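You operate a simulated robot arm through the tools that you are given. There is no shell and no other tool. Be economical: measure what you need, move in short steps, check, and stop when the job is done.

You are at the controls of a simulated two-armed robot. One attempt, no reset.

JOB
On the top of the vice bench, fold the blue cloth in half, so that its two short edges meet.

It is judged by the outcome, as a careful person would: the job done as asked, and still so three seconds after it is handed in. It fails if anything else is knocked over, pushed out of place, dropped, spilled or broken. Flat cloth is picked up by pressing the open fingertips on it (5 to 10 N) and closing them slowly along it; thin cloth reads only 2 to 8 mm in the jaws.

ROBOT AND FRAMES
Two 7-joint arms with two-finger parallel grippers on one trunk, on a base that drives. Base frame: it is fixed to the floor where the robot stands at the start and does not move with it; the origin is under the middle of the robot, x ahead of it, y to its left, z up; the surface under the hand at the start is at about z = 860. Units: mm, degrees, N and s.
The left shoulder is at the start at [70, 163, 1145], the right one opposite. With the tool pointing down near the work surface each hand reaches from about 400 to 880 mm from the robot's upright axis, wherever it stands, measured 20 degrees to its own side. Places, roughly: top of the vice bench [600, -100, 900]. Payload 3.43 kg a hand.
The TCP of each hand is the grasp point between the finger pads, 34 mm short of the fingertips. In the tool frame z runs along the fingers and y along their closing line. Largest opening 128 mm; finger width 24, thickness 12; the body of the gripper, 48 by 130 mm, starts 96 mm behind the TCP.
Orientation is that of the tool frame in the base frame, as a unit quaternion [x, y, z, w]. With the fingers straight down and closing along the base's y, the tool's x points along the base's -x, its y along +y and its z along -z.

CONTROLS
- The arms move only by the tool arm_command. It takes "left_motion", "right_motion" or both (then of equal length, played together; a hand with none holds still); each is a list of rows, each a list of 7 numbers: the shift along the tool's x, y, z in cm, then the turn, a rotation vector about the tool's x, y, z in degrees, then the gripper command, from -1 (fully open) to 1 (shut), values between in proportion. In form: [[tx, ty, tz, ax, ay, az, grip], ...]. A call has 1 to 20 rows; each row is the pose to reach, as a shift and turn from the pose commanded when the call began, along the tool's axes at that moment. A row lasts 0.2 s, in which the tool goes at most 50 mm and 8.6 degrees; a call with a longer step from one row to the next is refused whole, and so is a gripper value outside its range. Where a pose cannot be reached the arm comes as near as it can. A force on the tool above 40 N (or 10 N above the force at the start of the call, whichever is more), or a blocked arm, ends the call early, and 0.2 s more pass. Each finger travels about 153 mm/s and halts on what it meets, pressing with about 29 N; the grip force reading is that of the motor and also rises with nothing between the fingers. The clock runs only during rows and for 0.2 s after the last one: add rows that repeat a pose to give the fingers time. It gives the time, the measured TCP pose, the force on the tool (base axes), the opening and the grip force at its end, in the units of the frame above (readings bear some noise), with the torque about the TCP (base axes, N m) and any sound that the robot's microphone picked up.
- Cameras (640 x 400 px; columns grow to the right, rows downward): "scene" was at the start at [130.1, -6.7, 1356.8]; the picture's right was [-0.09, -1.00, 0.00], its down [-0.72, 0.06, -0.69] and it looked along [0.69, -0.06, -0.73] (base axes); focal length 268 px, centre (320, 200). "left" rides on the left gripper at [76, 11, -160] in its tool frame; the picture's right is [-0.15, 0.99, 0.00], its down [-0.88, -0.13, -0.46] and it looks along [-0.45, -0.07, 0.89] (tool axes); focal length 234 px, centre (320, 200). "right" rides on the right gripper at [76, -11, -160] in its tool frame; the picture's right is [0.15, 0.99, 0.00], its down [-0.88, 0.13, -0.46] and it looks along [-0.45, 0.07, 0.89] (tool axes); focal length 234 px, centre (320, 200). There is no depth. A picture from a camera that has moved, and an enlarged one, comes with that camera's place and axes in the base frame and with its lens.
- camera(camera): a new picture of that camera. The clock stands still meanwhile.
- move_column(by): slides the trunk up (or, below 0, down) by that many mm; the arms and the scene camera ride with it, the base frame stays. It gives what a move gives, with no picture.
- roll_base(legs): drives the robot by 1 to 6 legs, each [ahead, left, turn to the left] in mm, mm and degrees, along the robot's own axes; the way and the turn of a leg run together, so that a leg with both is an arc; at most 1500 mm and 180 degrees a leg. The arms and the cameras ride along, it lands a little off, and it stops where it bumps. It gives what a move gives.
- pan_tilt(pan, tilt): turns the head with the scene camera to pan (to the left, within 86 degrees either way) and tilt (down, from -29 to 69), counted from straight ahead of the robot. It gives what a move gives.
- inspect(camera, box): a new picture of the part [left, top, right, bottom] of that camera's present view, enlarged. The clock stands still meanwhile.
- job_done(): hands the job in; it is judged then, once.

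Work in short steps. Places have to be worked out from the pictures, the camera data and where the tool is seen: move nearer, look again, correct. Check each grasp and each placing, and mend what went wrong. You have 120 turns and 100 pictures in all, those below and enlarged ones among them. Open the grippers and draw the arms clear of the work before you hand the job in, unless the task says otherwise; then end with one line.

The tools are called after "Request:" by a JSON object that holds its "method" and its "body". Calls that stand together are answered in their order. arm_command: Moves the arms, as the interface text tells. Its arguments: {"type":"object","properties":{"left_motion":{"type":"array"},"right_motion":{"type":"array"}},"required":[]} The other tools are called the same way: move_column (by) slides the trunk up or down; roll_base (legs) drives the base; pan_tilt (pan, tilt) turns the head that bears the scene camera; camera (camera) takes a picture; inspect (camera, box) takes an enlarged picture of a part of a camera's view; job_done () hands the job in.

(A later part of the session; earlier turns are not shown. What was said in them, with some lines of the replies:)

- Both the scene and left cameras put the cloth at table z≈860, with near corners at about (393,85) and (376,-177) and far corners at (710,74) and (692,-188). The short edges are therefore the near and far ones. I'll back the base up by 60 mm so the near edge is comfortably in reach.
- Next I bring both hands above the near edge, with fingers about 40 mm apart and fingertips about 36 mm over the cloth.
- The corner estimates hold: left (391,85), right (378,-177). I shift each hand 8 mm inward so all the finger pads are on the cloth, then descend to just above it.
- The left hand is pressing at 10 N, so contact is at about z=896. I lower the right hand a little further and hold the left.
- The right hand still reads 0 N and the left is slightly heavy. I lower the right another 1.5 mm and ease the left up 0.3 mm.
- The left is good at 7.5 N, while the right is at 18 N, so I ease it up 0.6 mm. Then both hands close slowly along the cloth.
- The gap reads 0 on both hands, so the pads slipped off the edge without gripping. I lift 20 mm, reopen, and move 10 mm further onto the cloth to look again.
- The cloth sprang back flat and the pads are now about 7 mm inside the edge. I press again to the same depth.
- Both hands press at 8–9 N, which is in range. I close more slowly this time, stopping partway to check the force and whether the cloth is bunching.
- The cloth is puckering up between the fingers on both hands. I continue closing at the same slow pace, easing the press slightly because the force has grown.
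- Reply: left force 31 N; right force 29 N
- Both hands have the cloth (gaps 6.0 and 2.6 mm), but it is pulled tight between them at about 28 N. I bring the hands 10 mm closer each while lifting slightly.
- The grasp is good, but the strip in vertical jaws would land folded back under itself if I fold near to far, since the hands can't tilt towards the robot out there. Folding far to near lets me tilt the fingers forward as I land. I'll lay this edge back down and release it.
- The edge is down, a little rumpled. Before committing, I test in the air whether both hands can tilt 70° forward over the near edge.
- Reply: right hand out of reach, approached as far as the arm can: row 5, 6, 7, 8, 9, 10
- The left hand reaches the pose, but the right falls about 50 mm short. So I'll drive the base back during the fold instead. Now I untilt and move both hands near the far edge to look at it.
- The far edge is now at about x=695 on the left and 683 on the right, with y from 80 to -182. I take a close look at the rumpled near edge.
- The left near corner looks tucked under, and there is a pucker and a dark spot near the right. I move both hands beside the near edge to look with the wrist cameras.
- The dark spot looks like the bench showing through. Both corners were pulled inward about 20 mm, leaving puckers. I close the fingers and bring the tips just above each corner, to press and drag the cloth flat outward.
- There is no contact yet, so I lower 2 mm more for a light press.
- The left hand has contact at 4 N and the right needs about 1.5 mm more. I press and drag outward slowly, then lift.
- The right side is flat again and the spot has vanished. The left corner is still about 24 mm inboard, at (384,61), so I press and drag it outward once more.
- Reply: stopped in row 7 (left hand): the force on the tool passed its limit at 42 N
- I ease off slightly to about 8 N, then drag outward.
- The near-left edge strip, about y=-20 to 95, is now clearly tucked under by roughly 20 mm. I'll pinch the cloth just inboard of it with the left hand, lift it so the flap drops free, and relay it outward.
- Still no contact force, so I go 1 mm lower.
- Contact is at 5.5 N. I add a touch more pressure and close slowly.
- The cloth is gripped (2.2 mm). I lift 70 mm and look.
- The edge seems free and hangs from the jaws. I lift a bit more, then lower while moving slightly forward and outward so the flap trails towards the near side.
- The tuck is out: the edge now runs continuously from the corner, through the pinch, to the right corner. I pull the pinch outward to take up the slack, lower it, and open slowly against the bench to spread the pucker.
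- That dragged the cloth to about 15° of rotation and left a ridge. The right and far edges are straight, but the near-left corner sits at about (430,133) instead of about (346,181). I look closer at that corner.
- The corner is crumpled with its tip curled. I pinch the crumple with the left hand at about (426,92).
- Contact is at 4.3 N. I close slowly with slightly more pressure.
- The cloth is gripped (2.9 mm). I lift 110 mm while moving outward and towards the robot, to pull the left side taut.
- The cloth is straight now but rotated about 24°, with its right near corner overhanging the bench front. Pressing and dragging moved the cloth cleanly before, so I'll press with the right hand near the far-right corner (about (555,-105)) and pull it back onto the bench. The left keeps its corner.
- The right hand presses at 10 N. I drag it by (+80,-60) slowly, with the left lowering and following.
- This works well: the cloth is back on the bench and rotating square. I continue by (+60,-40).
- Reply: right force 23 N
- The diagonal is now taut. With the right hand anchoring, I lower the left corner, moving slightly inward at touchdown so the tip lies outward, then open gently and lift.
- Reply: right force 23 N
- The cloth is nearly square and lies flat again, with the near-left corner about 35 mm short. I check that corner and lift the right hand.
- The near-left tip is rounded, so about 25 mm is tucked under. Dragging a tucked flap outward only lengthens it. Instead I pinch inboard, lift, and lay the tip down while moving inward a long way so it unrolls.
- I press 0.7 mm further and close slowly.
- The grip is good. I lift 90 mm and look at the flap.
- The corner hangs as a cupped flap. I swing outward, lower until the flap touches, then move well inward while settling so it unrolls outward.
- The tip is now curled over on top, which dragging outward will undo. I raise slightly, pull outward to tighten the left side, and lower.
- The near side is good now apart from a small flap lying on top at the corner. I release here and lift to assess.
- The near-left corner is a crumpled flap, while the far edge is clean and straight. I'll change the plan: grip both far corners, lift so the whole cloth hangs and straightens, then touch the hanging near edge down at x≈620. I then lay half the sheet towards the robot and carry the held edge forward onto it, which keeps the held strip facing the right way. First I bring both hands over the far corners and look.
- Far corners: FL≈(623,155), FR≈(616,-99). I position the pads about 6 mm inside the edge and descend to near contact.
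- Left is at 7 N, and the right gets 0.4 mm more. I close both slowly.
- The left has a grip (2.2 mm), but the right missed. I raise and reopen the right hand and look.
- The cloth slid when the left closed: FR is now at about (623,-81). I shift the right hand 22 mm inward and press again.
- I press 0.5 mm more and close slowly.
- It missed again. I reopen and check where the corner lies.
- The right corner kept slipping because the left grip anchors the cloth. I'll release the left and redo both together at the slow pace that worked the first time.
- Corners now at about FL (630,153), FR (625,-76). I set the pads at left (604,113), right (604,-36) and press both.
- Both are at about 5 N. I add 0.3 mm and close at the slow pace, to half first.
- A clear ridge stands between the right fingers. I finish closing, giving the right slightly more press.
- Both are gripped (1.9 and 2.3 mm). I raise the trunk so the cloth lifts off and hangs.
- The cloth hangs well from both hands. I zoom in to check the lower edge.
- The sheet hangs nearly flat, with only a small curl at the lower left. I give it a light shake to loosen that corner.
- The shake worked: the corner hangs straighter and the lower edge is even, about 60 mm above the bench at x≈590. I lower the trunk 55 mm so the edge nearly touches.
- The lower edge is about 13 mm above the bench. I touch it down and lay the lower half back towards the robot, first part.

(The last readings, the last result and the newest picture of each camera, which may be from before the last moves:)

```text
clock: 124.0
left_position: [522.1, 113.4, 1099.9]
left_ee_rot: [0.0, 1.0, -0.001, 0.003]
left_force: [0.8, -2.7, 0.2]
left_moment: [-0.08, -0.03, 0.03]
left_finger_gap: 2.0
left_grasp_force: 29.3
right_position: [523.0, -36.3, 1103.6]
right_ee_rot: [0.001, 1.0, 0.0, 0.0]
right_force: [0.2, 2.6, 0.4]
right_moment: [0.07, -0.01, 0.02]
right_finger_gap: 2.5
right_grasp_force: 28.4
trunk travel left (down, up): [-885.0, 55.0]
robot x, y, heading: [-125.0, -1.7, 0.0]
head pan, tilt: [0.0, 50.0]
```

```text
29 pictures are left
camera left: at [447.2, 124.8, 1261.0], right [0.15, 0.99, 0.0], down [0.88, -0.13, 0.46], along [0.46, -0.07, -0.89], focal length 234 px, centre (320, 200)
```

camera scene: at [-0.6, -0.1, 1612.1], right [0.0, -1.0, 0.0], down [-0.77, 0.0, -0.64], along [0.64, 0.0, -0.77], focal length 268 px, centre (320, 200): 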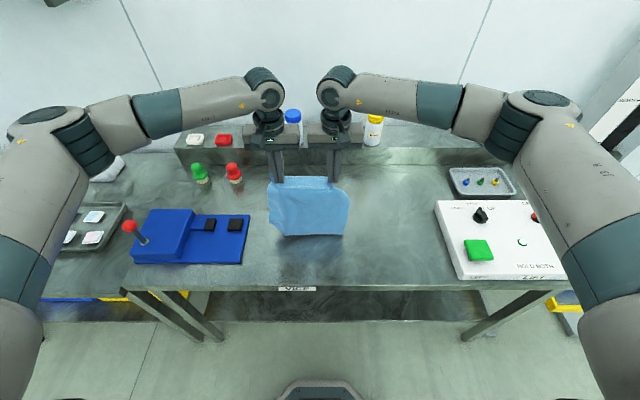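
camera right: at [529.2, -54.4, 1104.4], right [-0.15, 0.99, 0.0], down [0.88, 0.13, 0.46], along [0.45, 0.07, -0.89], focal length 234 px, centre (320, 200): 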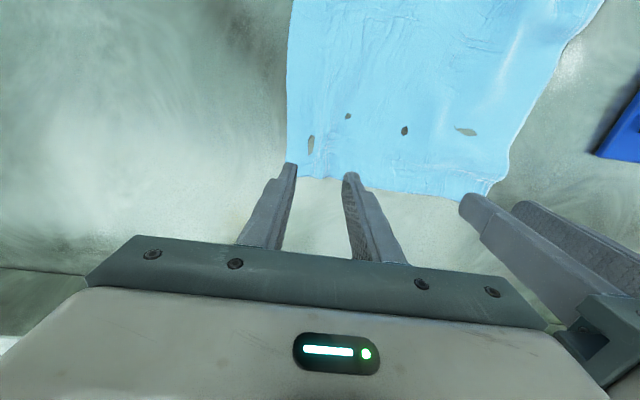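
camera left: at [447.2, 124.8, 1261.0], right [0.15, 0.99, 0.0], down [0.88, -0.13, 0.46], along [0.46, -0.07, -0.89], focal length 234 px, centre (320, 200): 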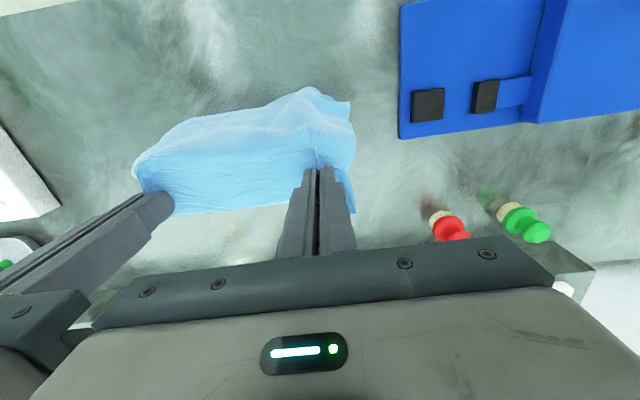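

The lower half is being laid, with a soft bend leading towards the robot. I continue back and down another 65 mm / 70 mm and look for the laid edge beyond the hands.

Request:
{"method": "arm_command", "body": {"left_motion": [[0.9, 0, 1, 0, 0, 0, 1], [1.8, 0, 2, 0, 0, 0, 1], [2.7, 0, 3, 0, 0, 0, 1], [3.6, 0, 4, 0, 0, 0, 1], [4.5, 0, 5, 0, 0, 0, 1], [5.4, 0, 6, 0, 0, 0, 1], [6.3, 0, 7, 0, 0, 0, 1], [6.3, 0, 7, 0, 0, 0, 1]], "right_motion": [[0.9, 0, 1, 0, 0, 0, 1], [1.8, 0, 2, 0, 0, 0, 1], [2.7, 0, 3, 0, 0, 0, 1], [3.6, 0, 4, 0, 0, 0, 1], [4.5, 0, 5, 0, 0, 0, 1], [5.4, 0, 6, 0, 0, 0, 1], [6.3, 0, 7, 0, 0, 0, 1], [6.3, 0, 7, 0, 0, 0, 1]]}}

Request:
{"method": "camera", "body": {"camera": "left"}}

Request:
{"method": "camera", "body": {"camera": "right"}}

Request:
{"method": "inspect", "body": {"camera": "scene", "box": [220, 130, 400, 270]}}

```text
clock: 125.8
left_position: [459.5, 114.7, 1029.4]
left_ee_rot: [-0.001, 1.0, -0.002, 0.003]
left_force: [0.6, -5.1, -0.3]
left_moment: [-0.18, 0.0, -0.02]
left_finger_gap: 1.8
left_grasp_force: 29.3
right_position: [459.7, -37.6, 1032.5]
right_ee_rot: [0.001, 1.0, 0.0, 0.0]
right_force: [0.2, 5.2, 0.5]
right_moment: [0.17, 0.01, 0.03]
right_finger_gap: 2.7
right_grasp_force: 29.2
trunk travel left (down, up): [-885.0, 55.0]
robot x, y, heading: [-125.1, 0.9, -0.3]
head pan, tilt: [0.0, 50.0]
```

```text
28 pictures are left
camera left: at [384.7, 126.3, 1190.1], right [0.15, 0.99, 0.0], down [0.88, -0.13, 0.46], along [0.46, -0.07, -0.89], focal length 234 px, centre (320, 200)
```

left: 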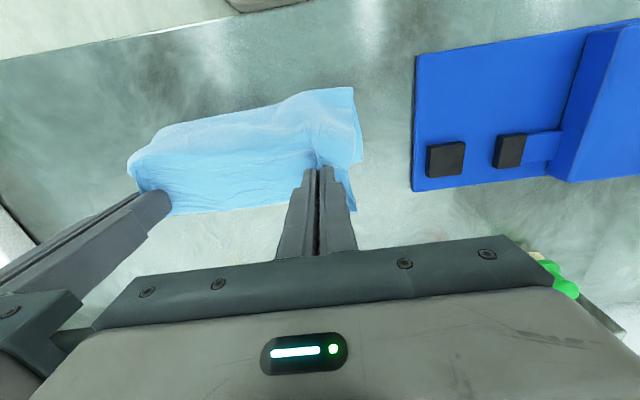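

```text
27 pictures are left
camera right: at [385.0, -47.7, 1192.7], right [-0.15, 0.99, 0.0], down [0.88, 0.13, 0.46], along [0.45, 0.07, -0.89], focal length 234 px, centre (320, 200)
```

right: 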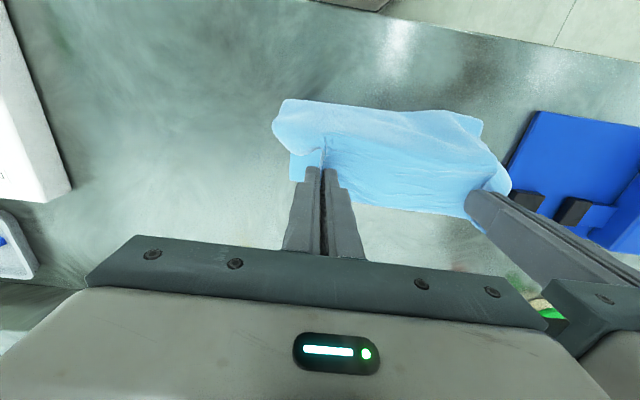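

```text
2.86 times, centred on (310, 200) of scene
camera zoom: at [-0.5, 0.0, 1612.0], right [0.0, -1.0, 0.0], down [-0.77, 0.0, -0.64], along [0.64, 0.0, -0.77], focal length 765 px, centre (349, 200)
```

zoom: 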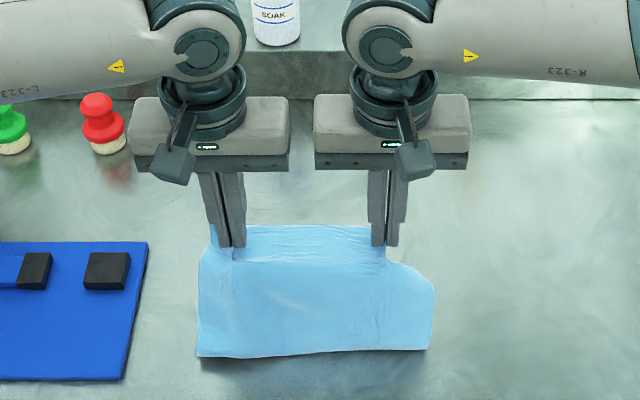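

The front line at x≈405 is the fold bend, with the lower layer running forward beneath the hands to about x≈545. I now swing the held edge forward and down in an arc, stopping about 35 mm up to look for the laid edge.

Request:
{"method": "arm_command", "body": {"left_motion": [[-0.8, 0, 0.7, 0, 0, 0, 1], [-1.5, 0, 1.5, 0, 0, 0, 1], [-2.3, 0, 2.2, 0, 0, 0, 1], [-3.1, 0, 3, 0, 0, 0, 1], [-3.7, 0, 3.7, 0, 0, 0, 1], [-4.2, 0, 4.5, 0, 0, 0, 1], [-4.7, 0, 5.2, 0, 0, 0, 1], [-5.1, 0, 6, 0, 0, 0, 1], [-5.5, 0, 6.8, 0, 0, 0, 1], [-5.8, 0, 7.5, 0, 0, 0, 1], [-6.1, 0, 8.3, 0, 0, 0, 1], [-6.3, 0, 9, 0, 0, 0, 1], [-6.5, 0, 9.7, 0, 0, 0, 1]], "right_motion": [[-0.8, 0, 0.7, 0, 0, 0, 1], [-1.5, 0, 1.5, 0, 0, 0, 1], [-2.3, 0, 2.2, 0, 0, 0, 1], [-3.1, 0, 3, 0, 0, 0, 1], [-3.7, 0, 3.7, 0, 0, 0, 1], [-4.2, 0, 4.5, 0, 0, 0, 1], [-4.7, 0, 5.2, 0, 0, 0, 1], [-5.1, 0, 6, 0, 0, 0, 1], [-5.5, 0, 6.8, 0, 0, 0, 1], [-5.8, 0, 7.5, 0, 0, 0, 1], [-6.1, 0, 8.3, 0, 0, 0, 1], [-6.3, 0, 9, 0, 0, 0, 1], [-6.5, 0, 9.9, 0, 0, 0, 1]]}}

Request:
{"method": "camera", "body": {"camera": "left"}}

Request:
{"method": "inspect", "body": {"camera": "scene", "box": [220, 130, 400, 270]}}

```text
clock: 128.7
left_position: [527.5, 113.4, 932.3]
left_ee_rot: [0.001, 1.0, -0.002, 0.003]
left_force: [0.4, -3.8, 0.0]
left_moment: [-0.11, 0.01, 0.01]
left_finger_gap: 1.7
left_grasp_force: 29.0
right_position: [523.8, -36.7, 933.9]
right_ee_rot: [0.001, 1.0, 0.0, -0.001]
right_force: [0.4, 4.1, 0.3]
right_moment: [0.14, 0.0, 0.04]
right_finger_gap: 2.5
right_grasp_force: 28.8
trunk travel left (down, up): [-885.0, 55.0]
robot x, y, heading: [-130.6, 1.1, -0.1]
head pan, tilt: [0.0, 50.0]
```

```text
25 pictures are left
camera left: at [451.0, 125.6, 1093.1], right [0.15, 0.99, 0.0], down [0.88, -0.13, 0.46], along [0.46, -0.07, -0.89], focal length 234 px, centre (320, 200)
```

left: 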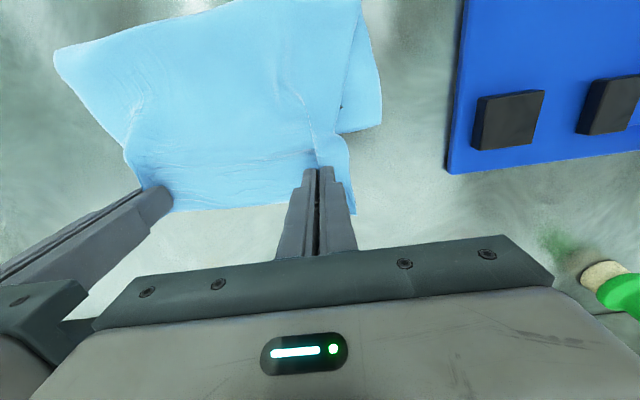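

```text
2.86 times, centred on (310, 200) of scene
camera zoom: at [-0.1, 0.1, 1612.0], right [0.0, -1.0, 0.0], down [-0.77, 0.0, -0.64], along [0.64, 0.0, -0.77], focal length 765 px, centre (349, 200)
```

zoom: 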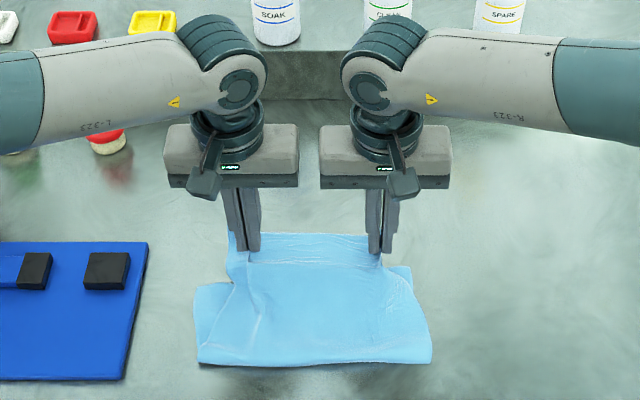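

Now the lower layer shows: its free edge runs from about (492,179) to (520,-74), with the fold at x≈396. The lower half is only about 110 mm deep instead of 158. I go back up the arc and carry the bend further towards the robot, to x≈350, skewing the hands slightly to match the 6° slant.

Request:
{"method": "arm_command", "body": {"left_motion": [[1.1, 0, -2.1, 0, 0, 0, 1], [2.6, 0, -4.1, 0, 0, 0, 1], [4.1, 0, -6.1, 0, 0, 0, 1], [6.1, 0, -8.1, 0, 0, 0, 1], [8.3, 0, -9.1, 0, 0, 0, 1], [10.5, 0, -9.3, 0, 0, 0, 1], [12.6, 0, -9.2, 0, 0, 0, 1], [14.4, 0, -8.9, 0, 0, 0, 1], [16.5, 0, -8.6, 0, 0, 0, 1], [16.8, 0, -8.6, 0, 0, 0, 1]], "right_motion": [[1.1, 0, -2.1, 0, 0, 0, 1], [2.6, 0, -4.1, 0, 0, 0, 1], [4.1, 0, -6.1, 0, 0, 0, 1], [5.9, 0, -8.1, 0, 0, 0, 1], [7.7, 0, -9.1, 0, 0, 0, 1], [9.5, 0, -9.3, 0, 0, 0, 1], [11.2, 0, -9.2, 0, 0, 0, 1], [12.6, 0, -8.9, 0, 0, 0, 1], [13.6, 0, -8.6, 0, 0, 0, 1], [13.6, 0, -8.6, 0, 0, 0, 1]]}}

Request:
{"method": "camera", "body": {"camera": "left"}}

Request:
{"method": "inspect", "body": {"camera": "scene", "box": [220, 130, 400, 270]}}

```text
clock: 130.8
left_position: [357.4, 112.9, 1018.5]
left_ee_rot: [0.001, 1.0, -0.002, 0.003]
left_force: [3.1, -10.3, 0.4]
left_moment: [-0.34, -0.11, 0.04]
left_finger_gap: 2.1
left_grasp_force: 28.9
right_position: [387.7, -35.7, 1018.8]
right_ee_rot: [0.0, 1.0, 0.001, 0.0]
right_force: [-3.0, 11.4, -0.1]
right_moment: [0.4, 0.14, 0.12]
right_finger_gap: 2.4
right_grasp_force: 28.8
trunk travel left (down, up): [-885.0, 55.0]
robot x, y, heading: [-127.9, 1.1, -0.1]
head pan, tilt: [0.0, 50.0]
```

```text
23 pictures are left
camera left: at [282.2, 125.9, 1180.0], right [0.15, 0.99, 0.0], down [0.88, -0.13, 0.46], along [0.46, -0.07, -0.89], focal length 234 px, centre (320, 200)
```

left: 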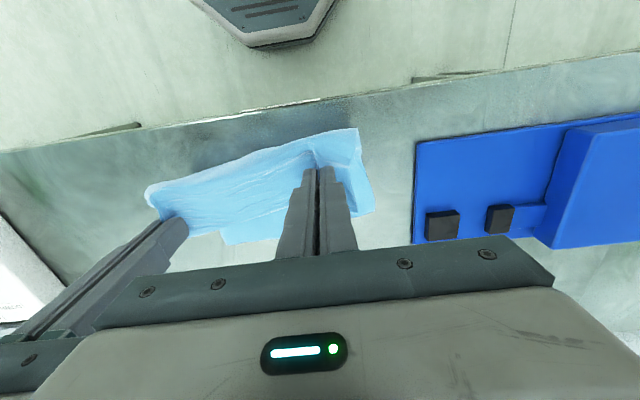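

```text
2.86 times, centred on (310, 200) of scene
camera zoom: at [-0.5, -0.1, 1612.0], right [0.0, -1.0, 0.0], down [-0.77, 0.0, -0.64], along [0.64, 0.0, -0.77], focal length 765 px, centre (349, 200)
```

zoom: 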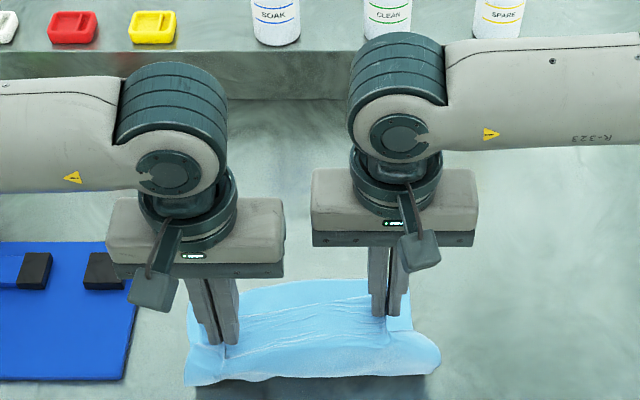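

The near edge stayed put ((481,180) to (507,-66)), and the bend is now far enough back. I swing the held edge forward and down again, aiming for jaw centres at left x≈468 and right x≈484.

Request:
{"method": "arm_command", "body": {"left_motion": [[-1.4, 0, 0.2, 0, 0, 0, 1], [-2.8, 0, 0.6, 0, 0, 0, 1], [-4.1, 0, 1.3, 0, 0, 0, 1], [-5.3, 0, 2.1, 0, 0, 0, 1], [-6.3, 0, 2.9, 0, 0, 0, 1], [-7.3, 0, 3.7, 0, 0, 0, 1], [-8.1, 0, 4.6, 0, 0, 0, 1], [-8.8, 0, 5.5, 0, 0, 0, 1], [-9.3, 0, 6.5, 0, 0, 0, 1], [-9.8, 0, 7.6, 0, 0, 0, 1], [-10.2, 0, 8.6, 0, 0, 0, 1], [-10.5, 0, 9.6, 0, 0, 0, 1], [-10.9, 0, 10.5, 0, 0, 0, 1], [-11.1, 0, 11.2, 0, 0, 0, 1], [-11.1, 0, 11.2, 0, 0, 0, 1]], "right_motion": [[-1.3, 0, 0.2, 0, 0, 0, 1], [-2.5, 0, 0.6, 0, 0, 0, 1], [-3.7, 0, 1.3, 0, 0, 0, 1], [-4.7, 0, 2.1, 0, 0, 0, 1], [-5.6, 0, 2.9, 0, 0, 0, 1], [-6.4, 0, 3.7, 0, 0, 0, 1], [-7.1, 0, 4.6, 0, 0, 0, 1], [-7.7, 0, 5.5, 0, 0, 0, 1], [-8.1, 0, 6.5, 0, 0, 0, 1], [-8.5, 0, 7.6, 0, 0, 0, 1], [-8.8, 0, 8.6, 0, 0, 0, 1], [-9.1, 0, 9.6, 0, 0, 0, 1], [-9.4, 0, 10.5, 0, 0, 0, 1], [-9.6, 0, 11.2, 0, 0, 0, 1], [-9.6, 0, 11.2, 0, 0, 0, 1]]}}

Request:
{"method": "camera", "body": {"camera": "left"}}

Request:
{"method": "inspect", "body": {"camera": "scene", "box": [220, 150, 400, 290]}}

```text
clock: 134.1
left_position: [469.0, 112.0, 906.3]
left_ee_rot: [0.001, 1.0, -0.002, 0.003]
left_force: [0.5, -4.2, 0.6]
left_moment: [-0.15, -0.03, 0.02]
left_finger_gap: 1.8
left_grasp_force: 28.7
right_position: [484.1, -36.6, 907.7]
right_ee_rot: [0.0, 1.0, 0.0, 0.0]
right_force: [-0.6, 4.4, 1.2]
right_moment: [0.12, 0.06, 0.02]
right_finger_gap: 2.4
right_grasp_force: 28.7
trunk travel left (down, up): [-885.0, 55.0]
robot x, y, heading: [-129.6, 0.8, -0.0]
head pan, tilt: [0.0, 50.0]
```

```text
21 pictures are left
camera left: at [393.6, 124.7, 1067.4], right [0.15, 0.99, 0.0], down [0.88, -0.13, 0.46], along [0.46, -0.07, -0.89], focal length 234 px, centre (320, 200)
```

left: 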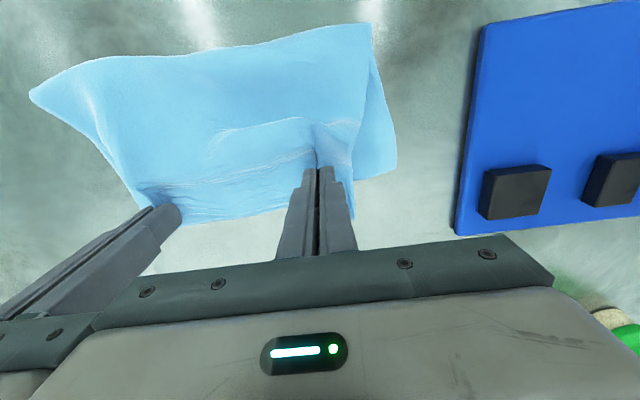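

```text
2.86 times, centred on (310, 220) of scene
camera zoom: at [-0.8, 0.0, 1612.1], right [0.0, -1.0, 0.0], down [-0.77, 0.0, -0.64], along [0.64, 0.0, -0.77], focal length 765 px, centre (349, 143)
```

zoom: 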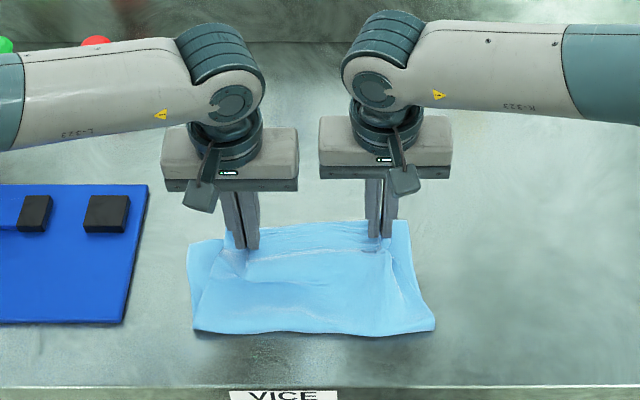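

The fold has come together: the held edge lies about over the lower edge, perhaps 8 mm past it. I shift back a few mm, lower onto the cloth, and open slowly with light pressure to spread the puckers, then lift.

Request:
{"method": "arm_command", "body": {"left_motion": [[0.4, 0, 0.4, 0, 0, 0, 1], [0.7, 0, 0.8, 0, 0, 0, 1], [0.7, 0, 1.0, 0, 0, 0, 1], [0.7, 0.2, 1.0, 0, 0, 0, 0.92], [0.7, 0.4, 1.0, 0, 0, 0, 0.84], [0.7, 0.6, 1.0, 0, 0, 0, 0.76], [0.7, 0.8, 1.0, 0, 0, 0, 0.68], [0.7, 1.0, 1.0, 0, 0, 0, 0.6], [0.7, 1.0, 1.0, 0, 0, 0, 0.52], [0.7, 1.0, 1.0, 0, 0, 0, 0.44], [0.7, 1.0, 1.0, 0, 0, 0, 0.36], [0.7, 1.0, 0, 0, 0, 0, 0.34], [0.7, 1.0, -3, 0, 0, 0, 0.34], [0.7, 1.5, -7, 0, 0, 0, 0.5], [0.7, 3, -10, 0, 0, 0, 0.8]], "right_motion": [[0.4, 0, 0.4, 0, 0, 0, 1], [0.6, 0, 0.8, 0, 0, 0, 1], [0.6, 0, 1.1, 0, 0, 0, 1], [0.6, -0.2, 1.1, 0, 0, 0, 0.92], [0.6, -0.4, 1.1, 0, 0, 0, 0.84], [0.6, -0.6, 1.1, 0, 0, 0, 0.76], [0.6, -0.8, 1.1, 0, 0, 0, 0.68], [0.6, -1.0, 1.1, 0, 0, 0, 0.6], [0.6, -1.0, 1.1, 0, 0, 0, 0.52], [0.6, -1.0, 1.1, 0, 0, 0, 0.44], [0.6, -1.0, 1.1, 0, 0, 0, 0.36], [0.6, -1.0, 0, 0, 0, 0, 0.34], [0.6, -1.0, -3, 0, 0, 0, 0.34], [0.6, -1.5, -7, 0, 0, 0, 0.5], [0.6, -3, -10, 0, 0, 0, 0.8]]}}

Request:
{"method": "arm_command", "body": {"left_motion": [[-1, 3, 0, 0, 0, 0, 1], [-1, 7, 0, 0, 0, 0, 1], [-1, 10, 0, 0, 0, 0, 1]], "right_motion": [[-1, -3, 0, 0, 0, 0, 1], [-1, -7, 0, 0, 0, 0, 1], [-1, -10, 0, 0, 0, 0, 1]]}}

Request:
{"method": "inspect", "body": {"camera": "scene", "box": [220, 150, 400, 290]}}

Request:
{"method": "camera", "body": {"camera": "left"}}

```text
clock: 137.2
left_position: [460.9, 144.5, 1010.1]
left_ee_rot: [-0.001, 1.0, -0.001, 0.003]
left_force: [0.1, 0.5, -0.5]
left_moment: [-0.02, -0.01, 0.04]
left_finger_gap: 12.8
left_grasp_force: 0.1
right_position: [479.3, -67.6, 1009.2]
right_ee_rot: [0.001, 1.0, 0.0, 0.0]
right_force: [-0.2, -0.2, 0.0]
right_moment: [0.05, -0.02, -0.05]
right_finger_gap: 12.7
right_grasp_force: 0.1
trunk travel left (down, up): [-885.0, 55.0]
robot x, y, heading: [-131.2, 1.3, 0.1]
head pan, tilt: [0.0, 50.0]
```

```text
clock: 138.1
left_position: [471.0, 244.3, 1008.8]
left_ee_rot: [0.0, 1.0, -0.001, 0.003]
left_force: [-0.1, -0.4, -0.6]
left_moment: [0.05, -0.04, 0.04]
left_finger_gap: 0.0
left_grasp_force: 29.7
right_position: [488.3, -168.0, 1007.9]
right_ee_rot: [0.0, 1.0, 0.0, 0.001]
right_force: [0.3, -0.3, 0.2]
right_moment: [0.02, 0.0, 0.0]
right_finger_gap: 0.0
right_grasp_force: 29.0
trunk travel left (down, up): [-885.0, 55.0]
robot x, y, heading: [-127.5, -0.9, -0.1]
head pan, tilt: [0.0, 50.0]
```

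```text
2.86 times, centred on (310, 220) of scene
camera zoom: at [-1.4, -0.1, 1612.1], right [0.0, -1.0, 0.0], down [-0.77, 0.0, -0.64], along [0.64, 0.0, -0.77], focal length 765 px, centre (349, 143)
```

zoom: 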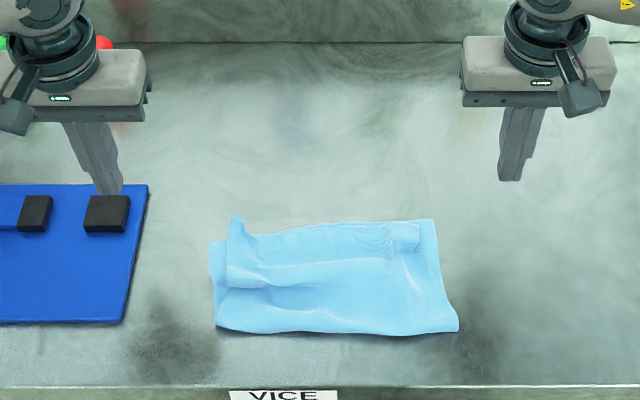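

```text
18 pictures are left
camera left: at [395.1, 255.7, 1168.9], right [0.15, 0.99, 0.0], down [0.88, -0.13, 0.46], along [0.46, -0.07, -0.89], focal length 234 px, centre (320, 200)
```

left: 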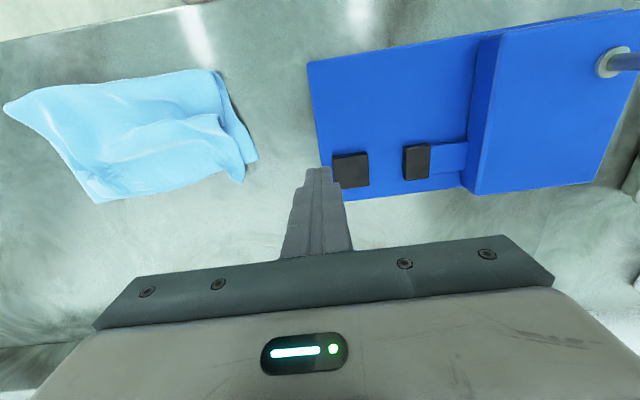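

The cloth is folded, with ridges and an offset at the left end remaining. I zoom in to plan the smoothing.

Request:
{"method": "inspect", "body": {"camera": "left", "box": [0, 50, 280, 225]}}

Request:
{"method": "inspect", "body": {"camera": "scene", "box": [270, 215, 360, 275]}}

```text
2.29 times, centred on (140, 138) of left
camera zoom: at [395.1, 255.7, 1168.9], right [0.15, 0.99, 0.0], down [0.88, -0.13, 0.46], along [0.46, -0.07, -0.89], focal length 535 px, centre (731, 343)
```

zoom: 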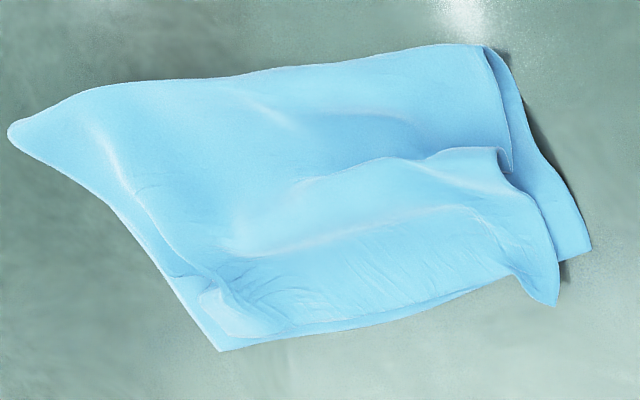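

```text
6.67 times, centred on (315, 245) of scene
camera zoom: at [-1.4, -0.1, 1612.1], right [0.0, -1.0, 0.0], down [-0.77, 0.0, -0.64], along [0.64, 0.0, -0.77], focal length 1785 px, centre (353, -100)
```

zoom: 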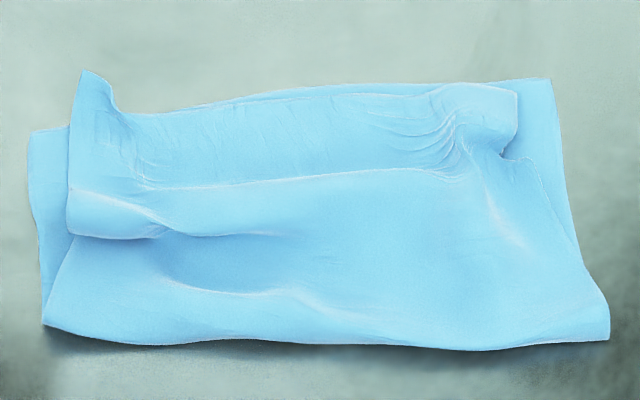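

The edges nearly line up already. What remains is the upper-left corner, about 30 mm out, the upper-right corner, about 18 mm inboard, and slack in the upper layer. I'll nudge the corners with light press-drags, first bringing closed fingertips above them.

Request:
{"method": "arm_command", "body": {"left_motion": [[-0.8, -4, 0, 0, 0, 0, 1], [-1.6, -8, 0, 0, 0, 0, 1], [-2.6, -12.4, 0, 0, 0, 0, 1], [-2.6, -12.4, 4, 0, 0, 0, 1], [-2.6, -12.4, 8, 0, 0, 0, 1], [-2.6, -12.4, 10.6, 0, 0, 0, 1], [-2.6, -12.4, 11, 0, 0, 0, 1], [-2.6, -12.4, 11, 0, 0, 0, 1]], "right_motion": [[0.2, 3.5, 0, 0, 0, 0, 1], [0.4, 7, 0, 0, 0, 0, 1], [0.6, 10.2, 0, 0, 0, 0, 1], [0.6, 10.2, 4, 0, 0, 0, 1], [0.6, 10.2, 8, 0, 0, 0, 1], [0.6, 10.2, 10.2, 0, 0, 0, 1], [0.6, 10.2, 10.7, 0, 0, 0, 1], [0.6, 10.2, 10.7, 0, 0, 0, 1]]}}

```text
clock: 139.8
left_position: [498.0, 119.8, 897.9]
left_ee_rot: [0.0, 1.0, -0.002, 0.002]
left_force: [0.1, 0.5, -0.1]
left_moment: [0.0, -0.01, 0.02]
left_finger_gap: 0.0
left_grasp_force: 29.1
right_position: [482.7, -64.1, 901.1]
right_ee_rot: [0.001, 1.0, 0.001, 0.0]
right_force: [0.6, -0.3, -0.2]
right_moment: [0.01, 0.0, -0.01]
right_finger_gap: 0.0
right_grasp_force: 29.2
trunk travel left (down, up): [-885.0, 55.0]
robot x, y, heading: [-127.5, -2.6, -0.1]
head pan, tilt: [0.0, 50.0]
```

Neither hand has contact yet. I lower left 2 mm and right 3 mm.

Request:
{"method": "arm_command", "body": {"left_motion": [[0, 0, 0.1, 0, 0, 0, 1], [0, 0, 0.2, 0, 0, 0, 1], [0, 0, 0.2, 0, 0, 0, 1]], "right_motion": [[0, 0, 0.15, 0, 0, 0, 1], [0, 0, 0.3, 0, 0, 0, 1], [0, 0, 0.3, 0, 0, 0, 1]]}}

```text
clock: 140.7
left_position: [497.7, 119.1, 896.9]
left_ee_rot: [0.0, 1.0, -0.002, 0.004]
left_force: [0.2, 0.3, 7.2]
left_moment: [-0.07, 0.1, 0.02]
left_finger_gap: 0.0
left_grasp_force: 29.2
right_position: [482.5, -65.1, 898.4]
right_ee_rot: [0.001, 1.0, 0.0, 0.0]
right_force: [0.4, -0.3, 0.6]
right_moment: [0.0, -0.01, 0.04]
right_finger_gap: 0.1
right_grasp_force: 28.8
trunk travel left (down, up): [-885.0, 55.0]
robot x, y, heading: [-126.4, 4.1, 0.2]
head pan, tilt: [0.0, 50.0]
```

Left is at 7 N. I lower the right 1 mm more, then drag left by (-25,+28) and right by (+10,-18).

Request:
{"method": "arm_command", "body": {"left_motion": [[0, 0, -0.01, 0, 0, 0, 1], [0, 0, -0.01, 0, 0, 0, 1], [0.4, 0.5, -0.01, 0, 0, 0, 1], [0.8, 0.9, -0.02, 0, 0, 0, 1], [1.2, 1.4, -0.03, 0, 0, 0, 1], [1.6, 1.8, -0.04, 0, 0, 0, 1], [2.0, 2.3, -0.05, 0, 0, 0, 1], [2.5, 2.8, -0.05, 0, 0, 0, 1], [2.5, 2.8, -0.05, 0, 0, 0, 1]], "right_motion": [[0, 0, 0.06, 0, 0, 0, 1], [0, 0, 0.12, 0, 0, 0, 1], [-0.2, -0.3, 0.12, 0, 0, 0, 1], [-0.3, -0.6, 0.12, 0, 0, 0, 1], [-0.5, -0.9, 0.12, 0, 0, 0, 1], [-0.7, -1.2, 0.12, 0, 0, 0, 1], [-0.9, -1.5, 0.12, 0, 0, 0, 1], [-1.0, -1.8, 0.12, 0, 0, 0, 1], [-1.0, -1.8, 0.12, 0, 0, 0, 1]]}}

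Request:
{"method": "inspect", "body": {"camera": "scene", "box": [260, 200, 370, 280]}}

```text
clock: 142.7
left_position: [474.3, 149.1, 896.6]
left_ee_rot: [-0.001, 1.0, -0.002, 0.003]
left_force: [0.1, -0.4, 0.9]
left_moment: [-0.01, 0.01, 0.02]
left_finger_gap: 0.0
left_grasp_force: 29.1
right_position: [493.5, -81.9, 897.8]
right_ee_rot: [0.001, 1.0, 0.0, 0.0]
right_force: [-0.5, 3.2, 6.9]
right_moment: [0.09, 0.02, 0.01]
right_finger_gap: 0.3
right_grasp_force: 29.3
trunk travel left (down, up): [-885.0, 55.0]
robot x, y, heading: [-132.9, -0.4, -0.1]
head pan, tilt: [0.0, 50.0]
```

```text
5.00 times, centred on (315, 240) of scene
camera zoom: at [-1.6, 0.4, 1612.1], right [0.0, -1.0, 0.0], down [-0.77, 0.0, -0.64], along [0.64, 0.0, -0.77], focal length 1339 px, centre (345, 0)
```

zoom: 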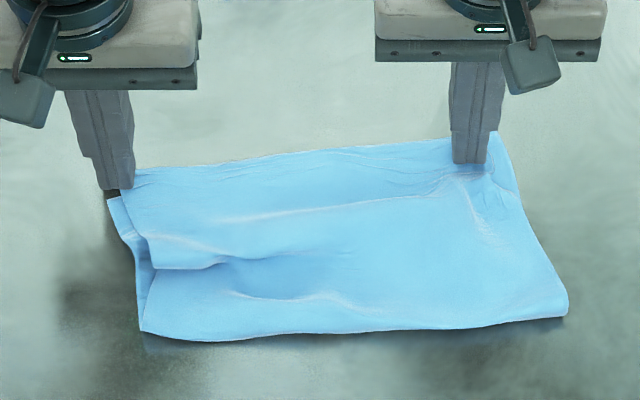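

That worked very well: the right corners coincide and the left is within about 10 mm. Slack remains in the upper layer. I anchor the left edges with the left hand pressing, and move the right hand in front of the ridge at about (398,40) to iron it towards the fold.

Request:
{"method": "arm_command", "body": {"left_motion": [[0, 0.3, 0.02, 0, 0, 0, 1], [0, 0.6, 0.05, 0, 0, 0, 1], [0, 0.6, 0.1, 0, 0, 0, 1], [0, 0.6, 0.1, 0, 0, 0, 1], [0, 0.6, 0.1, 0, 0, 0, 1], [0, 0.6, 0.1, 0, 0, 0, 1], [0, 0.6, 0.1, 0, 0, 0, 1], [0, 0.6, 0.1, 0, 0, 0, 1], [0, 0.6, 0.1, 0, 0, 0, 1]], "right_motion": [[0, 0, -2, 0, 0, 0, 1], [0, 0, -6, 0, 0, 0, 1], [3, 3.5, -7, 0, 0, 0, 1], [6, 7, -7, 0, 0, 0, 1], [9.5, 10.2, -7, 0, 0, 0, 1], [9.5, 12.2, -6, 0, 0, 0, 1], [9.5, 12.2, -3, 0, 0, 0, 1], [9.5, 12.2, -0.6, 0, 0, 0, 1], [9.5, 12.2, -0.2, 0, 0, 0, 1]]}}

```text
clock: 144.7
left_position: [473.9, 153.2, 895.2]
left_ee_rot: [0.0, 1.0, -0.002, 0.004]
left_force: [0.3, -0.8, 10.4]
left_moment: [-0.09, 0.04, 0.0]
left_finger_gap: 0.0
left_grasp_force: 29.3
right_position: [396.8, 39.7, 899.4]
right_ee_rot: [0.001, 1.0, -0.001, 0.0]
right_force: [-0.9, 0.8, 0.6]
right_moment: [-0.02, -0.01, -0.01]
right_finger_gap: 0.1
right_grasp_force: 28.7
trunk travel left (down, up): [-885.0, 55.0]
robot x, y, heading: [-128.0, 2.3, -0.3]
head pan, tilt: [0.0, 50.0]
```

The left anchors at 10 N. I lower the right for light contact and iron 40 mm towards the fold.

Request:
{"method": "arm_command", "body": {"right_motion": [[0, 0, 0.1, 0, 0, 0, 1], [0, 0, 0.16, 0, 0, 0, 1], [0.5, 0, 0.16, 0, 0, 0, 1], [1.0, 0, 0.17, 0, 0, 0, 1], [1.5, 0, 0.18, 0, 0, 0, 1], [2.0, 0, 0.19, 0, 0, 0, 1], [2.5, 0, 0.2, 0, 0, 0, 1], [3.0, 0, 0.2, 0, 0, 0, 1], [3.5, 0, 0.2, 0, 0, 0, 1], [4.0, 0, 0.2, 0, 0, 0, 1]]}}

Request:
{"method": "inspect", "body": {"camera": "scene", "box": [260, 200, 370, 280]}}

```text
clock: 146.8
left_position: [473.7, 153.4, 895.6]
left_ee_rot: [-0.001, 1.0, -0.002, 0.004]
left_force: [1.5, 0.0, 12.5]
left_moment: [-0.12, 0.09, 0.02]
left_finger_gap: 0.0
left_grasp_force: 28.9
right_position: [355.6, 38.3, 896.6]
right_ee_rot: [0.001, 1.0, 0.0, -0.001]
right_force: [0.9, 0.2, 0.3]
right_moment: [0.01, 0.01, 0.0]
right_finger_gap: 0.1
right_grasp_force: 28.8
trunk travel left (down, up): [-885.0, 55.0]
robot x, y, heading: [-127.5, 5.6, -0.1]
head pan, tilt: [0.0, 50.0]
```

```text
5.00 times, centred on (315, 240) of scene
camera zoom: at [-1.9, -0.4, 1612.2], right [0.0, -1.0, 0.0], down [-0.77, 0.0, -0.64], along [0.64, 0.0, -0.77], focal length 1339 px, centre (345, 0)
```

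zoom: 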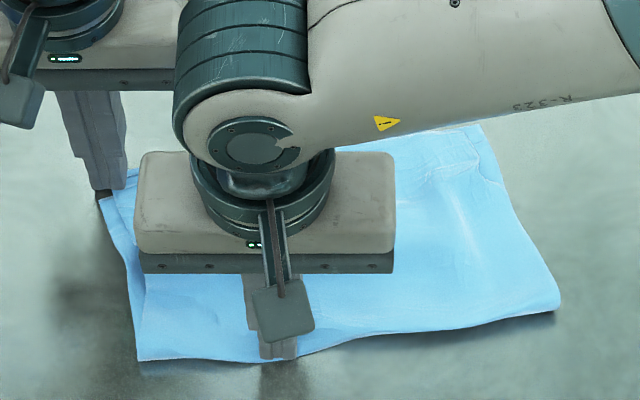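

The ironing pushed the fold out neatly on the left. I repeat it on the right part at about (400,-70), with light pressure.

Request:
{"method": "arm_command", "body": {"right_motion": [[0, 0, -2, 0, 0, 0, 1], [-1.5, -3, -4, 0, 0, 0, 1], [-3, -7, -4, 0, 0, 0, 1], [-4.5, -11, -4, 0, 0, 0, 1], [-4.5, -11, -2, 0, 0, 0, 1], [-4.5, -11, -0.2, 0, 0, 0, 1], [-4.5, -11, 0.02, 0, 0, 0, 1], [-4, -11, 0.02, 0, 0, 0, 1], [-3.5, -11, 0.02, 0, 0, 0, 1], [-3, -11, 0.02, 0, 0, 0, 1], [-2.5, -11, 0.02, 0, 0, 0, 1], [-2, -11, 0.02, 0, 0, 0, 1], [-1.5, -11, 0.02, 0, 0, 0, 1], [-1, -11, 0.02, 0, 0, 0, 1], [-0.5, -11, 0.02, 0, 0, 0, 1], [-0.5, -11, -3, 0, 0, 0, 1], [-0.5, -14, -7, 0, 0, 0, 1], [-0.5, -18, -9, 0, 0, 0, 1]]}}

Request:
{"method": "inspect", "body": {"camera": "scene", "box": [260, 200, 370, 280]}}

```text
clock: 150.7
left_position: [473.9, 153.9, 895.6]
left_ee_rot: [-0.001, 1.0, -0.001, 0.003]
left_force: [2.4, 0.9, 12.3]
left_moment: [-0.05, 0.07, 0.0]
left_finger_gap: 0.1
left_grasp_force: 29.3
right_position: [359.3, -141.4, 988.1]
right_ee_rot: [0.0, 1.0, 0.001, 0.0]
right_force: [0.3, 0.5, 0.6]
right_moment: [0.02, 0.04, 0.0]
right_finger_gap: 0.0
right_grasp_force: 28.8
trunk travel left (down, up): [-885.0, 55.0]
robot x, y, heading: [-130.3, 1.3, 0.0]
head pan, tilt: [0.0, 50.0]
```

```text
5.00 times, centred on (315, 240) of scene
camera zoom: at [-2.5, -2.4, 1612.1], right [0.0, -1.0, 0.0], down [-0.77, 0.0, -0.64], along [0.64, 0.0, -0.77], focal length 1339 px, centre (345, 0)
```

zoom: 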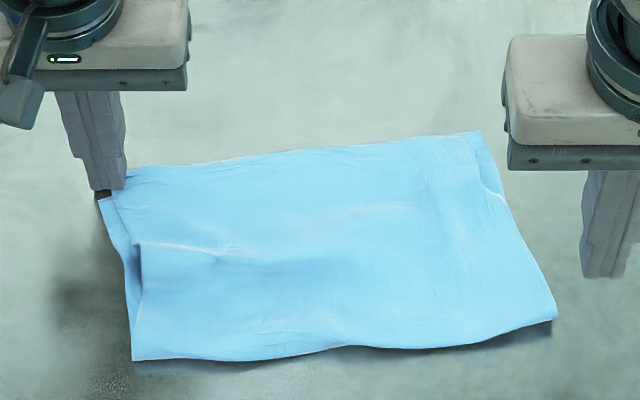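

It is nearly there, with just a small ridge at the left. I anchor the far edges at mid-width with the right hand and iron the left end towards the fold with the left.

Request:
{"method": "arm_command", "body": {"left_motion": [[0, 0, -2, 0, 0, 0, 1], [0, 0, -6, 0, 0, 0, 1], [0, 0, -7, 0, 0, 0, 1], [3, -1.5, -7, 0, 0, 0, 1], [6, -3, -7, 0, 0, 0, 1], [7.4, -4.6, -5, 0, 0, 0, 1], [7.4, -4.6, -2, 0, 0, 0, 1], [7.4, -4.6, -0.4, 0, 0, 0, 1]], "right_motion": [[-3, 3.5, 0, 0, 0, 0, 1], [-6.5, 7, 0, 0, 0, 0, 1], [-10, 10.5, 0, 0, 0, 0, 1], [-12.9, 13.5, 0, 0, 0, 0, 1], [-12.9, 13.5, 4, 0, 0, 0, 1], [-12.9, 13.5, 7.5, 0, 0, 0, 1], [-12.9, 13.5, 8.9, 0, 0, 0, 1], [-12.9, 13.5, 9.1, 0, 0, 0, 1]]}}

```text
clock: 152.4
left_position: [395.2, 106.8, 898.0]
left_ee_rot: [0.001, 1.0, -0.001, 0.001]
left_force: [-0.1, -0.5, -1.8]
left_moment: [-0.05, -0.16, -0.03]
left_finger_gap: 0.0
left_grasp_force: 29.4
right_position: [490.4, -7.2, 897.3]
right_ee_rot: [0.0, 1.0, 0.0, 0.0]
right_force: [0.1, -0.1, 2.1]
right_moment: [0.1, 0.0, 0.01]
right_finger_gap: 0.0
right_grasp_force: 28.8
trunk travel left (down, up): [-885.0, 55.0]
robot x, y, heading: [-127.0, 1.2, -0.1]
head pan, tilt: [0.0, 50.0]
```

Request:
{"method": "arm_command", "body": {"left_motion": [[0, 0, 0.06, 0, 0, 0, 1], [0, 0, 0.12, 0, 0, 0, 1], [0.5, 0.1, 0.12, 0, 0, 0, 1], [1.0, 0.2, 0.12, 0, 0, 0, 1], [1.5, 0.3, 0.12, 0, 0, 0, 1], [2.0, 0.4, 0.12, 0, 0, 0, 1], [2.5, 0.5, 0.12, 0, 0, 0, 1], [3.0, 0.6, 0.12, 0, 0, 0, 1], [3.5, 0.7, 0.12, 0, 0, 0, 1], [4.0, 0.8, 0.12, 0, 0, 0, 1], [4.5, 0.8, 0.12, 0, 0, 0, 1], [4.5, 0.8, -3, 0, 0, 0, 1], [4.5, 4, -6, 0, 0, 0, 1], [4.5, 8.5, -8, 0, 0, 0, 1]], "right_motion": [[0, 0, 0.04, 0, 0, 0, 1], [0, 0, 0.06, 0, 0, 0, 1], [0, 0, 0.06, 0, 0, 0, 1], [0, 0, 0.06, 0, 0, 0, 1], [0, 0, 0.06, 0, 0, 0, 1], [0, 0, 0.06, 0, 0, 0, 1], [0, 0, 0.06, 0, 0, 0, 1], [0, 0, 0.06, 0, 0, 0, 1], [0, 0, 0.06, 0, 0, 0, 1], [0, 0, 0.06, 0, 0, 0, 1], [0, 0, 0.06, 0, 0, 0, 1], [0, 0, 0.06, 0, 0, 0, 1], [0, 0, -3, 0, 0, 0, 1], [0, -3, -7, 0, 0, 0, 1]]}}

Request:
{"method": "arm_command", "body": {"left_motion": [[-2, 4, -2, 0, 0, 0, 1], [-4, 8, -3, 0, 0, 0, 1], [-6, 12, -3, 0, 0, 0, 1]], "right_motion": [[0, -4, -2, 0, 0, 0, 1], [0, -8.5, -3, 0, 0, 0, 1], [0, -13, -3, 0, 0, 0, 1]]}}

Request:
{"method": "inspect", "body": {"camera": "scene", "box": [260, 200, 370, 280]}}

Request:
{"method": "inspect", "body": {"camera": "left", "box": [0, 50, 280, 225]}}

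```text
clock: 155.4
left_position: [351.3, 194.8, 980.1]
left_ee_rot: [0.0, 1.0, -0.001, 0.004]
left_force: [-0.6, -0.5, 0.1]
left_moment: [0.0, -0.06, -0.02]
left_finger_gap: 0.3
left_grasp_force: 29.1
right_position: [488.2, -34.7, 965.0]
right_ee_rot: [0.0, 1.0, 0.001, 0.001]
right_force: [-1.0, 1.1, 0.0]
right_moment: [0.01, -0.06, 0.0]
right_finger_gap: 0.0
right_grasp_force: 28.7
trunk travel left (down, up): [-885.0, 55.0]
robot x, y, heading: [-129.2, -0.7, 0.0]
head pan, tilt: [0.0, 50.0]
```

```text
clock: 156.2
left_position: [417.8, 311.7, 1006.8]
left_ee_rot: [0.0, 1.0, -0.002, 0.002]
left_force: [-0.1, 0.0, 0.7]
left_moment: [-0.01, -0.05, -0.03]
left_finger_gap: 0.0
left_grasp_force: 28.5
right_position: [490.6, -168.6, 995.9]
right_ee_rot: [0.001, 1.0, 0.001, 0.0]
right_force: [0.4, 0.7, -0.1]
right_moment: [0.01, 0.0, -0.02]
right_finger_gap: 0.2
right_grasp_force: 29.1
trunk travel left (down, up): [-885.0, 55.0]
robot x, y, heading: [-124.6, 2.1, 0.2]
head pan, tilt: [0.0, 50.0]
```

```text
5.00 times, centred on (315, 240) of scene
camera zoom: at [-0.1, -1.4, 1612.0], right [0.0, -1.0, 0.0], down [-0.77, 0.0, -0.64], along [0.64, 0.0, -0.77], focal length 1339 px, centre (345, 0)
```

zoom: 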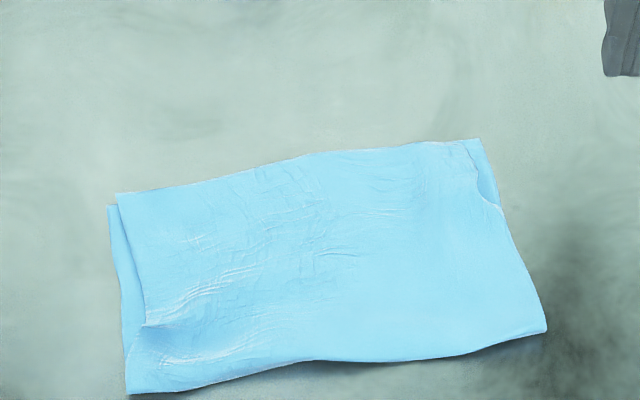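

```text
2.29 times, centred on (140, 138) of left
camera zoom: at [341.5, 324.2, 1166.9], right [0.15, 0.99, 0.0], down [0.88, -0.13, 0.46], along [0.46, -0.07, -0.89], focal length 535 px, centre (731, 343)
```

zoom: 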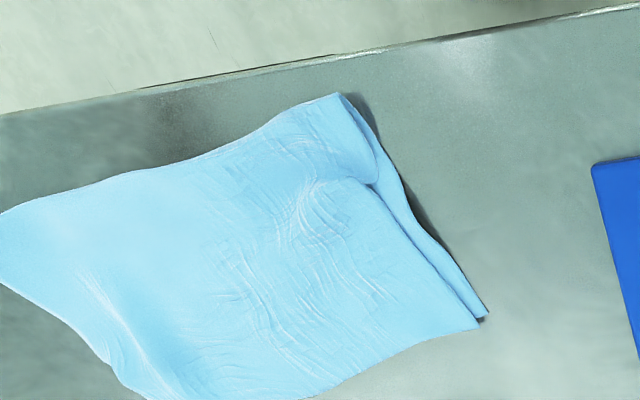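

The fold is almost flat and the left corners are within about 8 mm. I check the right end.

Request:
{"method": "camera", "body": {"camera": "right"}}

Request:
{"method": "inspect", "body": {"camera": "right", "box": [330, 60, 610, 235]}}

```text
10 pictures are left
camera right: at [416.4, -179.6, 1155.9], right [-0.15, 0.99, 0.0], down [0.88, 0.13, 0.45], along [0.45, 0.07, -0.89], focal length 234 px, centre (320, 200)
```

right: 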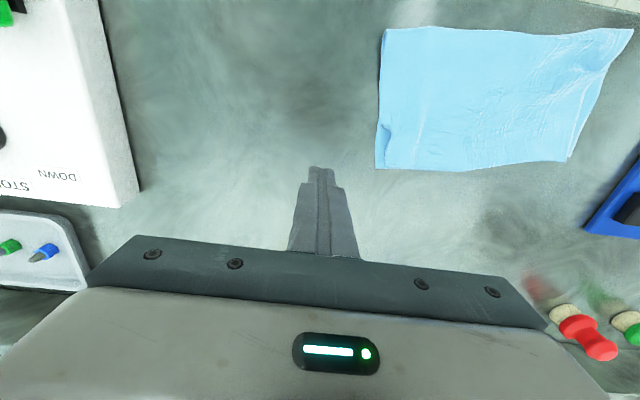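

```text
2.29 times, centred on (470, 148) of right
camera zoom: at [416.4, -179.6, 1155.9], right [-0.15, 0.99, 0.0], down [0.88, 0.13, 0.45], along [0.45, 0.07, -0.89], focal length 535 px, centre (-23, 320)
```

zoom: 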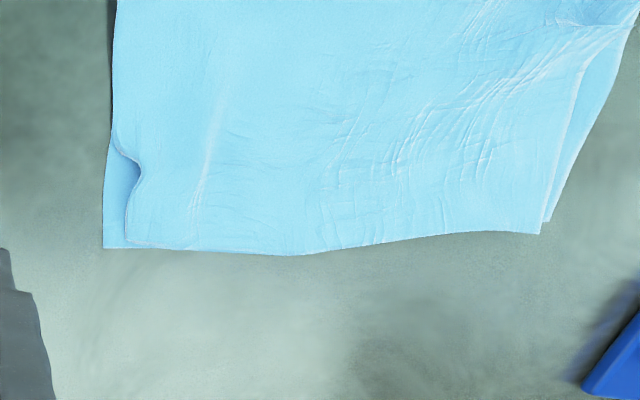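

The short edges meet all along, within about 10 mm at both ends, and the fold is flat. I raise both hands clear and open the grippers.

Request:
{"method": "arm_command", "body": {"left_motion": [[0, 0, -4, 0, 0, 0, 1], [0, 0, -8, 0, 0, 0, 0.5], [0, 0, -12, 0, 0, 0, 0], [0, 0, -14, 0, 0, 0, -0.5], [0, 0, -14, 0, 0, 0, -1], [0, 0, -14, 0, 0, 0, -1], [0, 0, -14, 0, 0, 0, -1]], "right_motion": [[0, -2, -4, 0, 0, 0, 1], [0, -5, -8, 0, 0, 0, 0.5], [0, -8, -12, 0, 0, 0, 0], [0, -10, -14, 0, 0, 0, -0.5], [0, -10, -14, 0, 0, 0, -1], [0, -10, -14, 0, 0, 0, -1], [0, -10, -14, 0, 0, 0, -1]]}}

Request:
{"method": "camera", "body": {"camera": "scene"}}

```text
clock: 157.8
left_position: [412.7, 312.5, 1146.5]
left_ee_rot: [0.0, 1.0, -0.002, 0.002]
left_force: [-0.3, 0.5, -0.5]
left_moment: [0.02, -0.02, 0.0]
left_finger_gap: 128.4
left_grasp_force: 0.1
right_position: [490.9, -267.1, 1134.4]
right_ee_rot: [0.001, 1.0, -0.001, 0.001]
right_force: [-0.3, 0.4, 0.5]
right_moment: [0.01, 0.0, 0.0]
right_finger_gap: 128.2
right_grasp_force: 0.0
trunk travel left (down, up): [-885.0, 55.0]
robot x, y, heading: [-127.8, -0.7, -0.0]
head pan, tilt: [0.0, 50.0]
```

```text
8 pictures are left
camera scene: at [-1.0, -0.3, 1612.1], right [0.0, -1.0, 0.0], down [-0.77, 0.0, -0.64], along [0.64, 0.0, -0.77], focal length 268 px, centre (320, 200)
```

scene: 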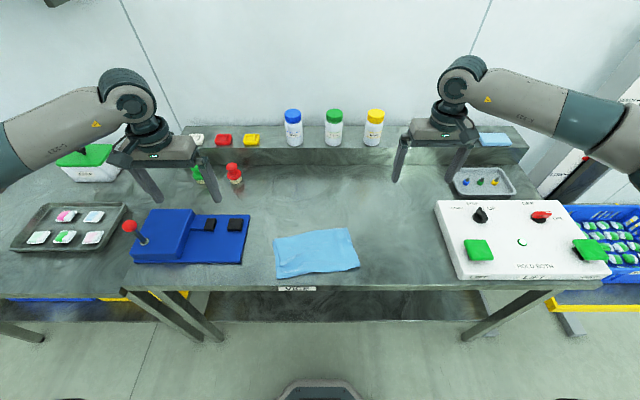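

The cloth lies folded on the bench, nothing else has been disturbed, and the hands are open and clear. I hand the job in.

Request:
{"method": "job_done", "body": {}}

```text
The job is handed in.
```

The blue cloth is folded in half on the vice bench; its short edges meet to within about 10 mm, with slight wrinkles in the top layer, and nothing else was disturbed.
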